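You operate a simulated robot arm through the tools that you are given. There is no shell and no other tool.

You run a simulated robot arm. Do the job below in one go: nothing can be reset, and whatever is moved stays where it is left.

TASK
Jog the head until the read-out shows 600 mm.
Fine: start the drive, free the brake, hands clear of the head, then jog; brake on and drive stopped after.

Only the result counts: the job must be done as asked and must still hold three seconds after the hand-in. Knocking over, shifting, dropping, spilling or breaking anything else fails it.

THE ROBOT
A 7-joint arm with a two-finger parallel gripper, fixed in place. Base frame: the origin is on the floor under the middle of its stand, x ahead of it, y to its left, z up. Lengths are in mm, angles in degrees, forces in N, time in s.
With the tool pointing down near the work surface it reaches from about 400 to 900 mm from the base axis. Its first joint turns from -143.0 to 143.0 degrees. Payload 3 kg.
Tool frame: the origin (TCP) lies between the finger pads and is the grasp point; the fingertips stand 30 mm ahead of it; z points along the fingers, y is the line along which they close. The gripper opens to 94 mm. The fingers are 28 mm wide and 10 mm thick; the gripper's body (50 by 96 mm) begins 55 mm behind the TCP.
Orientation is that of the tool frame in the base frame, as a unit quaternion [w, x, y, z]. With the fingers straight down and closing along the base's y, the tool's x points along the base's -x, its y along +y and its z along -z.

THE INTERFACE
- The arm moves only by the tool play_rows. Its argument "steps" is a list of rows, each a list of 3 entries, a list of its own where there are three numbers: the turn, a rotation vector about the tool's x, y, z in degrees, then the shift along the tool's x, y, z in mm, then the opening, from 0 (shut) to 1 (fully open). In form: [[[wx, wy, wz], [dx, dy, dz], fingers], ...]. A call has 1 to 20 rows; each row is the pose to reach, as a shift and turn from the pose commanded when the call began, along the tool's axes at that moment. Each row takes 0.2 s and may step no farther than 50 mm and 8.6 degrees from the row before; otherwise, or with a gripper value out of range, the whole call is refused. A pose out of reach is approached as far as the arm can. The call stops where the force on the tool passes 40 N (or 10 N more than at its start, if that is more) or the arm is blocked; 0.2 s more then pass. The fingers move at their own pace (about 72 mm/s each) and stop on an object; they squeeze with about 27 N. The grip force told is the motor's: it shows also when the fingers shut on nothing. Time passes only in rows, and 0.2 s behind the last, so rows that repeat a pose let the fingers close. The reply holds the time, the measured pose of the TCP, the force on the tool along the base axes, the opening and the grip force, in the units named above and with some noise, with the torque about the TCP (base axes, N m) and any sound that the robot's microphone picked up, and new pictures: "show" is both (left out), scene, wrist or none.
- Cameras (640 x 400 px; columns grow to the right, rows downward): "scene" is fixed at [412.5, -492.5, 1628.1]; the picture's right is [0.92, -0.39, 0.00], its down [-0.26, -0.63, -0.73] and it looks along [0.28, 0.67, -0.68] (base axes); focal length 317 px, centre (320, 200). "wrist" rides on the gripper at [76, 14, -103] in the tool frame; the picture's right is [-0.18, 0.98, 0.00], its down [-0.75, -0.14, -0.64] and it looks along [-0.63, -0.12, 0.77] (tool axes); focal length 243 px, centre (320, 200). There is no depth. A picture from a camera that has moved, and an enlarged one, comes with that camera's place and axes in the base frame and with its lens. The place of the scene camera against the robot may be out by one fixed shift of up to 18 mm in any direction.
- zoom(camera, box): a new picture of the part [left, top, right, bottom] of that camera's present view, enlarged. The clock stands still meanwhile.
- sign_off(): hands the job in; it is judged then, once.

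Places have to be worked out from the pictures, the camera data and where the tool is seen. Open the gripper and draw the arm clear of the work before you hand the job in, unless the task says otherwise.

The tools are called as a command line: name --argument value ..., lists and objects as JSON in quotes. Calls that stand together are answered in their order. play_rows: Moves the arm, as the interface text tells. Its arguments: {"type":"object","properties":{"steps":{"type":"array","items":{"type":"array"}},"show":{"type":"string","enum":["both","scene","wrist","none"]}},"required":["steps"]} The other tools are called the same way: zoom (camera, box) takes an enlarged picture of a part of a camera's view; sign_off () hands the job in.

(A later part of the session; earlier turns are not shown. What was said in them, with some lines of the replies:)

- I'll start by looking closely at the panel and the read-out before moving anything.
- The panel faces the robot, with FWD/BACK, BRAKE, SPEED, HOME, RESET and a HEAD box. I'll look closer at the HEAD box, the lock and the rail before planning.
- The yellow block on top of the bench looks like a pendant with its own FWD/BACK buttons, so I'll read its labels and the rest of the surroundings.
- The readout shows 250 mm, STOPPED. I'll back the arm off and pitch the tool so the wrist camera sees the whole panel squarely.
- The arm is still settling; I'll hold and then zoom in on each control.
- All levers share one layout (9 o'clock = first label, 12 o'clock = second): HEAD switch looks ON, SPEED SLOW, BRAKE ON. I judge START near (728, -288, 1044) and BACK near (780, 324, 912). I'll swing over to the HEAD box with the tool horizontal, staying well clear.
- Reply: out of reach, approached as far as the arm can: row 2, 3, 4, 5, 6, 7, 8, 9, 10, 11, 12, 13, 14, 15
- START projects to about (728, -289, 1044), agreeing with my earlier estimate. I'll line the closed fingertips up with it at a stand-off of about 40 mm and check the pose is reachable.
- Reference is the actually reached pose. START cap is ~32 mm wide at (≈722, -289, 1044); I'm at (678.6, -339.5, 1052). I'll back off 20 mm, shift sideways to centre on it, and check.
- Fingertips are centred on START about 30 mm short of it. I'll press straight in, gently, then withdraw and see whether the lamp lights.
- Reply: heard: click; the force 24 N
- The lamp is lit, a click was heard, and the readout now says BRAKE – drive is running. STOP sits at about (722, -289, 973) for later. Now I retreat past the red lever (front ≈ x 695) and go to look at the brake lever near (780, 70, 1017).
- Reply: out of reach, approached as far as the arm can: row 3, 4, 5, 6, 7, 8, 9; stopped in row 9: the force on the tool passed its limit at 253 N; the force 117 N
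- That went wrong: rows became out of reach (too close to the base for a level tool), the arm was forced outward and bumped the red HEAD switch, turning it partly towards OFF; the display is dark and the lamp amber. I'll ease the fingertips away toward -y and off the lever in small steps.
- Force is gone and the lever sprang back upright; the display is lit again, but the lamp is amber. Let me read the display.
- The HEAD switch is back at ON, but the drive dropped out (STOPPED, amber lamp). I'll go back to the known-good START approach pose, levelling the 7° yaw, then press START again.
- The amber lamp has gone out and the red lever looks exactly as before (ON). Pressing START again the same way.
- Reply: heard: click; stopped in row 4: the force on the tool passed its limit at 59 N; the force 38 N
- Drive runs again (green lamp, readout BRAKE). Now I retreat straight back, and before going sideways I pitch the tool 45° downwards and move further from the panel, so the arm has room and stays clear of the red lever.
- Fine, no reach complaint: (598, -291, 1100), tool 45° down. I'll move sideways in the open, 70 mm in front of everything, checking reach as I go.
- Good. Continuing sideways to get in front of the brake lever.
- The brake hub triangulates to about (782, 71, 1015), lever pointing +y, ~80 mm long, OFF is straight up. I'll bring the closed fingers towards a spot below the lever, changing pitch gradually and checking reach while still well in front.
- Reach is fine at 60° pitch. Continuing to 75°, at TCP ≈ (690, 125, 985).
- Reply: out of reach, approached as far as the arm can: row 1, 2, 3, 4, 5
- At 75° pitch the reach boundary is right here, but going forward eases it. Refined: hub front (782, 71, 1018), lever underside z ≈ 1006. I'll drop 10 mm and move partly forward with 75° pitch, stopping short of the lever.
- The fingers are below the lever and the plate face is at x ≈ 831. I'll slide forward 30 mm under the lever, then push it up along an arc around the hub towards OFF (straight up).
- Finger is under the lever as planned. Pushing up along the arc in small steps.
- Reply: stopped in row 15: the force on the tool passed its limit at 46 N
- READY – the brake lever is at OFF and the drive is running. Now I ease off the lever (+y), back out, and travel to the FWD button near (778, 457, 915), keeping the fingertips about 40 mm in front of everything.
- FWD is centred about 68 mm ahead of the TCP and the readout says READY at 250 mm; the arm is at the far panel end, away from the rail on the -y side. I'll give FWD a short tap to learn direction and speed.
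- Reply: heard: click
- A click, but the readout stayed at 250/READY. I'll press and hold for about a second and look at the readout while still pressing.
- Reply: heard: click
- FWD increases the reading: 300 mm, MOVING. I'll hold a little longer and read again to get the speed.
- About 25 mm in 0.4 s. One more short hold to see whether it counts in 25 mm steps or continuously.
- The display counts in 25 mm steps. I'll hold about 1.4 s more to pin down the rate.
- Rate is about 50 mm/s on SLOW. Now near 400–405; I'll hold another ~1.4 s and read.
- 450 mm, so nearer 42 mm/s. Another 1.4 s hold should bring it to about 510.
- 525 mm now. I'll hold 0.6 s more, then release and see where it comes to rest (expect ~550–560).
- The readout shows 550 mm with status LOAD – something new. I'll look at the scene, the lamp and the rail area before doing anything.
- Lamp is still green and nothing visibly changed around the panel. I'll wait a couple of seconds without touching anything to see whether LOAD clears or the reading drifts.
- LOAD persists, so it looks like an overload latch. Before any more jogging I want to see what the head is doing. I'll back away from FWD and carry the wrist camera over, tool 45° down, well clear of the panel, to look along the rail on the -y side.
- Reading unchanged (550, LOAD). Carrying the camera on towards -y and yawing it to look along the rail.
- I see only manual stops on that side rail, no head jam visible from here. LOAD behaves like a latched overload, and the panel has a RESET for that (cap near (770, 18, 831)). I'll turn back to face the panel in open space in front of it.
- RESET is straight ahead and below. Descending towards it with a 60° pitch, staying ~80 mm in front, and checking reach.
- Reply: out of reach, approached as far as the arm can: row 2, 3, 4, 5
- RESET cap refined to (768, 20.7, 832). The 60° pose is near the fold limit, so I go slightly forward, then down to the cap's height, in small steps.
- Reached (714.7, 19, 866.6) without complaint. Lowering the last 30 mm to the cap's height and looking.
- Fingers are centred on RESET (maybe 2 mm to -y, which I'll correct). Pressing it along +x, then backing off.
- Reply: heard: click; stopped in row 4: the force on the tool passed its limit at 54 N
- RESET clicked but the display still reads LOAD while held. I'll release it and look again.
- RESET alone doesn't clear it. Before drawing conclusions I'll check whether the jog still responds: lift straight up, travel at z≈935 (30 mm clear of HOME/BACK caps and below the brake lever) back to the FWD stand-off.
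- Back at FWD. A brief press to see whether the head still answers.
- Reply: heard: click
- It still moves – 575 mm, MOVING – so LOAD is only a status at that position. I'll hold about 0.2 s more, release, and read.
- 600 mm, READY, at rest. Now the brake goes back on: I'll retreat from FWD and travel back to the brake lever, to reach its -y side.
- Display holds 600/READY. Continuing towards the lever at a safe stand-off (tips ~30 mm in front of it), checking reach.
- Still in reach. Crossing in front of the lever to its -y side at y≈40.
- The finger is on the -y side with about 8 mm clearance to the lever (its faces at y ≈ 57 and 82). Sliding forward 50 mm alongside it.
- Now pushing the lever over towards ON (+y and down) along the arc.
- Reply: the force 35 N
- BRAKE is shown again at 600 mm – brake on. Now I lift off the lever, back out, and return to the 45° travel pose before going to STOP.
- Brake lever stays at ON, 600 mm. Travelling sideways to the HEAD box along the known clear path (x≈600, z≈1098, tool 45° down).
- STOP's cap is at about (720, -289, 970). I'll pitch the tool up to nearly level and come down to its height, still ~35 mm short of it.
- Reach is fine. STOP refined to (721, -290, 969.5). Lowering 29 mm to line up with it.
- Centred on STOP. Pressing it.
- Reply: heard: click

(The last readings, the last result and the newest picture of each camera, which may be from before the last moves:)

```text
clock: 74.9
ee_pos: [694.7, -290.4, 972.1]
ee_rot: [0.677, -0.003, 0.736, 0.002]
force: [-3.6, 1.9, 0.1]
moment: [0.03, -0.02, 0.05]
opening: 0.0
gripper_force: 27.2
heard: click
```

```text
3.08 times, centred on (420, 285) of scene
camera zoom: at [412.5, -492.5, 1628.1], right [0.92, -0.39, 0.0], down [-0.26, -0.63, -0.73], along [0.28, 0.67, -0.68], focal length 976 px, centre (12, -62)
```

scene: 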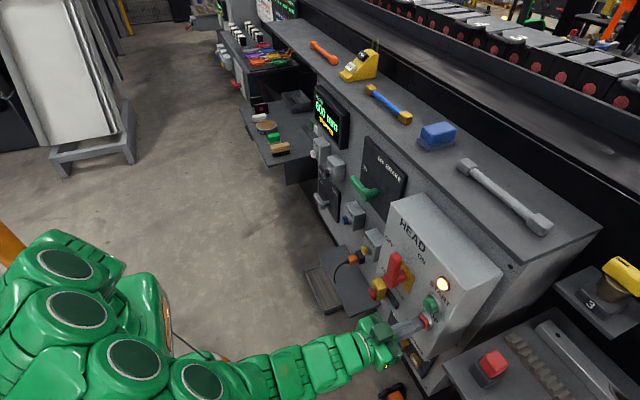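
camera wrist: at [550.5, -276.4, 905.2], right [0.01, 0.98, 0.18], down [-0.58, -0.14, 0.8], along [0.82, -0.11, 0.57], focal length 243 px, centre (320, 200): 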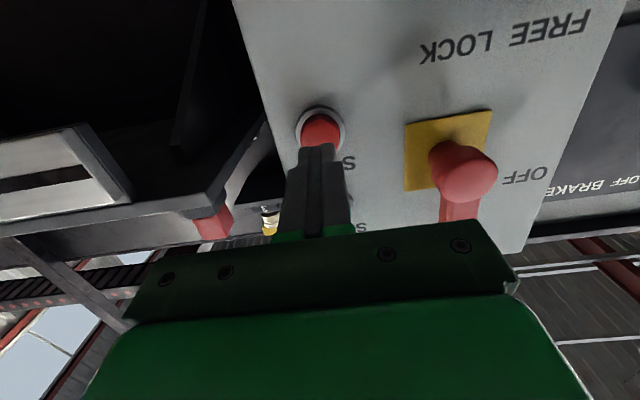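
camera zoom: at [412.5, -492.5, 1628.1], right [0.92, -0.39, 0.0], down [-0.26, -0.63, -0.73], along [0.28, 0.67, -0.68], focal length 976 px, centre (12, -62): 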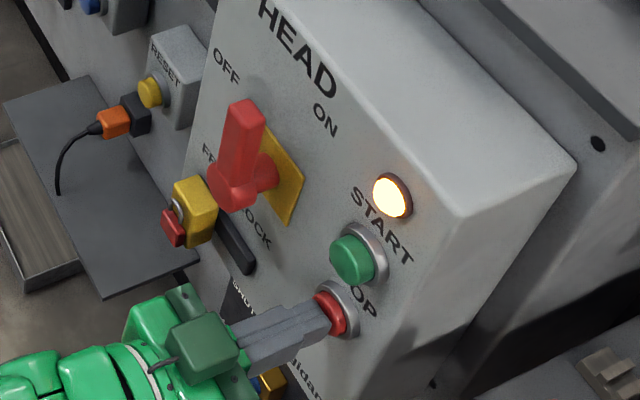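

600 mm, STOPPED; the amber lamp is the run-down as before. Backing straight off, then pitching away to the clear travel pose and opening the gripper there.

play_rows --steps '[[[0, 0, 0], [1.5, 0, -18], 0], [[0, 0, 0], [3, 0, -37], 0], [[0, 0, 0], [-12, 1, -40], 0], [[0, 0, 0], [-28, 2, -42], 0], [[0, 6.7, 0], [-43, 2, -49], 0], [[0, 13.3, 0], [-59, 2, -57], 0], [[0, 20, 0], [-75, 2, -65], 0], [[0, 26.7, 0], [-92, 2, -74], 0], [[0, 33.3, 0], [-108, 2, -82], 0], [[0, 40, 0], [-125, 2, -92], 0], [[0, 40, 0], [-125, 2, -100], 0.5], [[0, 40, 0], [-125, 2, -110], 1], [[0, 40, 0], [-125, 2, -110], 1], [[0, 40, 0], [-125, 2, -110], 1]]' --show "both"

zoom --camera "scene" --box '[300, 80, 360, 150]'

zoom --camera "scene" --box '[330, 130, 500, 350]'

```text
clock: 77.9
ee_pos: [594.8, -289.2, 1104.1]
ee_rot: [0.384, -0.004, 0.923, 0.0]
force: [0.0, 0.5, -0.8]
moment: [0.01, -0.01, 0.03]
opening: 94.1
gripper_force: 0.0
camera wrist: at [469.9, -275.3, 1123.3], right [0.12, 0.98, 0.13], down [0.08, -0.14, 0.99], along [0.99, -0.11, -0.09], focal length 243 px, centre (320, 200)
```

scene: 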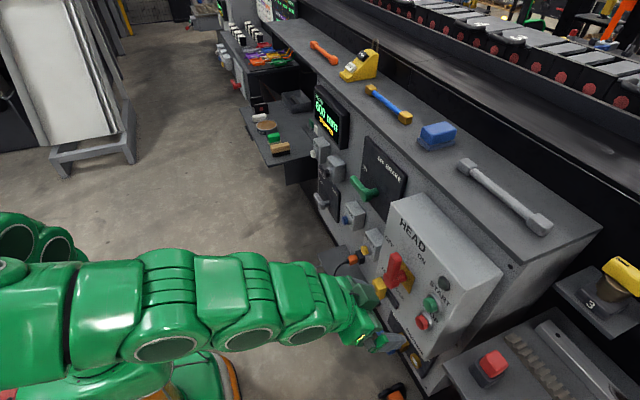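
wrist: 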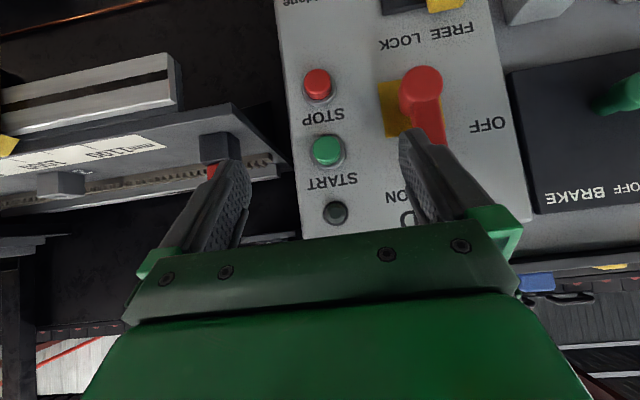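

```text
5.71 times, centred on (330, 115) of scene
camera zoom: at [412.5, -492.5, 1628.1], right [0.92, -0.39, 0.0], down [-0.26, -0.63, -0.73], along [0.28, 0.67, -0.68], focal length 1813 px, centre (263, 686)
```

zoom: 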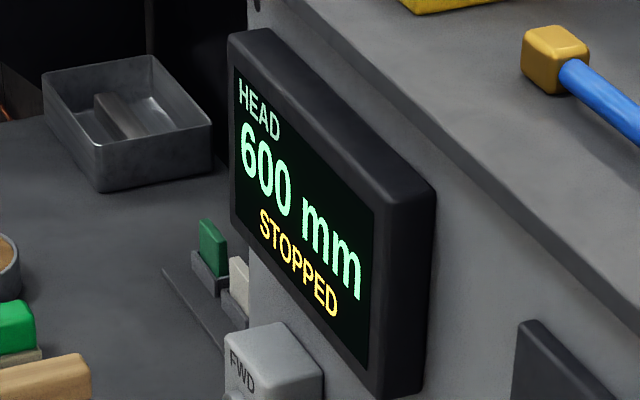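

```text
1.82 times, centred on (415, 240) of scene
camera zoom: at [412.5, -492.5, 1628.1], right [0.92, -0.39, 0.0], down [-0.26, -0.63, -0.73], along [0.28, 0.67, -0.68], focal length 577 px, centre (147, 127)
```

zoom: 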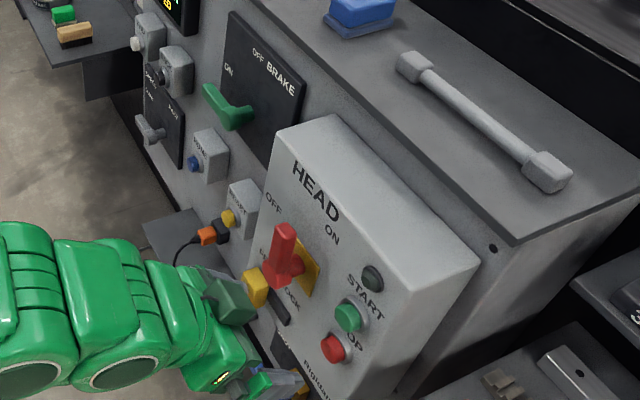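

Everything reads as asked: 600 mm, STOPPED, brake lever ON, lamp dark, other controls as found. I'll draw the open gripper a little further from the panel.

play_rows --steps '[[[0, 0, 0], [0, 0, -25], 1], [[0, 0, 0], [0, 0, -50], 1], [[0, 0, 0], [0, 0, -70], 1], [[0, 0, 0], [0, 0, -70], 1]]' --show "scene"

zoom --camera "scene" --box '[300, 80, 360, 150]'

```text
clock: 78.9
ee_pos: [545.4, -290.0, 1153.1]
ee_rot: [0.384, -0.004, 0.923, 0.001]
force: [0.8, 0.7, -0.3]
moment: [0.02, -0.01, -0.04]
opening: 94.0
gripper_force: 0.0
```

scene: 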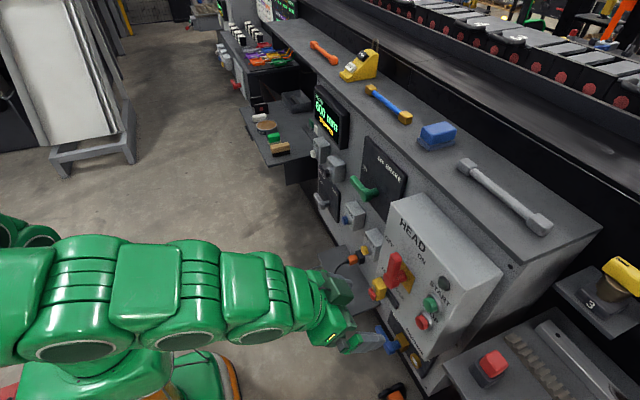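

```text
5.71 times, centred on (330, 115) of scene
camera zoom: at [412.5, -492.5, 1628.1], right [0.92, -0.39, 0.0], down [-0.26, -0.63, -0.73], along [0.28, 0.67, -0.68], focal length 1813 px, centre (263, 686)
```

zoom: 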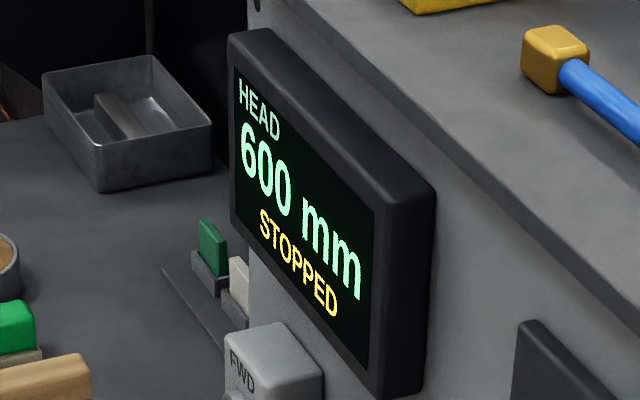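

The readout is steady at 600 mm and STOPPED. The brake is on, the arm is clear and the gripper is open, so I'm handing in.

Two things happened along the way. I bumped the HEAD switch early on; it sprang back to ON and I restarted the drive. I also pressed RESET once, and it had no visible effect.

sign_off

```text
The job is handed in.
```

The head is at 600 mm on the read-out. The brake is on, the drive is stopped, the arm is clear of the panel and the gripper is open. The reading held steady for the last few seconds before hand-in.

I started the drive, freed the brake, jogged with FWD at the SLOW setting, put the brake on, then pressed STOP. I never clearly saw the head itself. The arm stayed at the panel while it moved.

Three things did not go to plan:

- **HEAD switch bumped:** on the way to the brake the arm ran out of reach and hit the red HEAD switch, with a force peak of 253 N. That cut the drive. The lever sprang back to ON and looked unchanged, and I restarted the drive with START before any jogging.
- **RESET pressed once:** at 550 mm the read-out showed LOAD. I took it for a fault and pressed RESET, which changed nothing. The jog still worked, and the status read READY once I stopped at 600 mm, so the press was probably unnecessary.
- **Coarse read-out:** it counts in 25 mm steps, so the true position could be up to about 25 mm off 600 mm.

I moved nothing else; the speed lever, the HEAD RAILS valve and the lock slide are as I found them.
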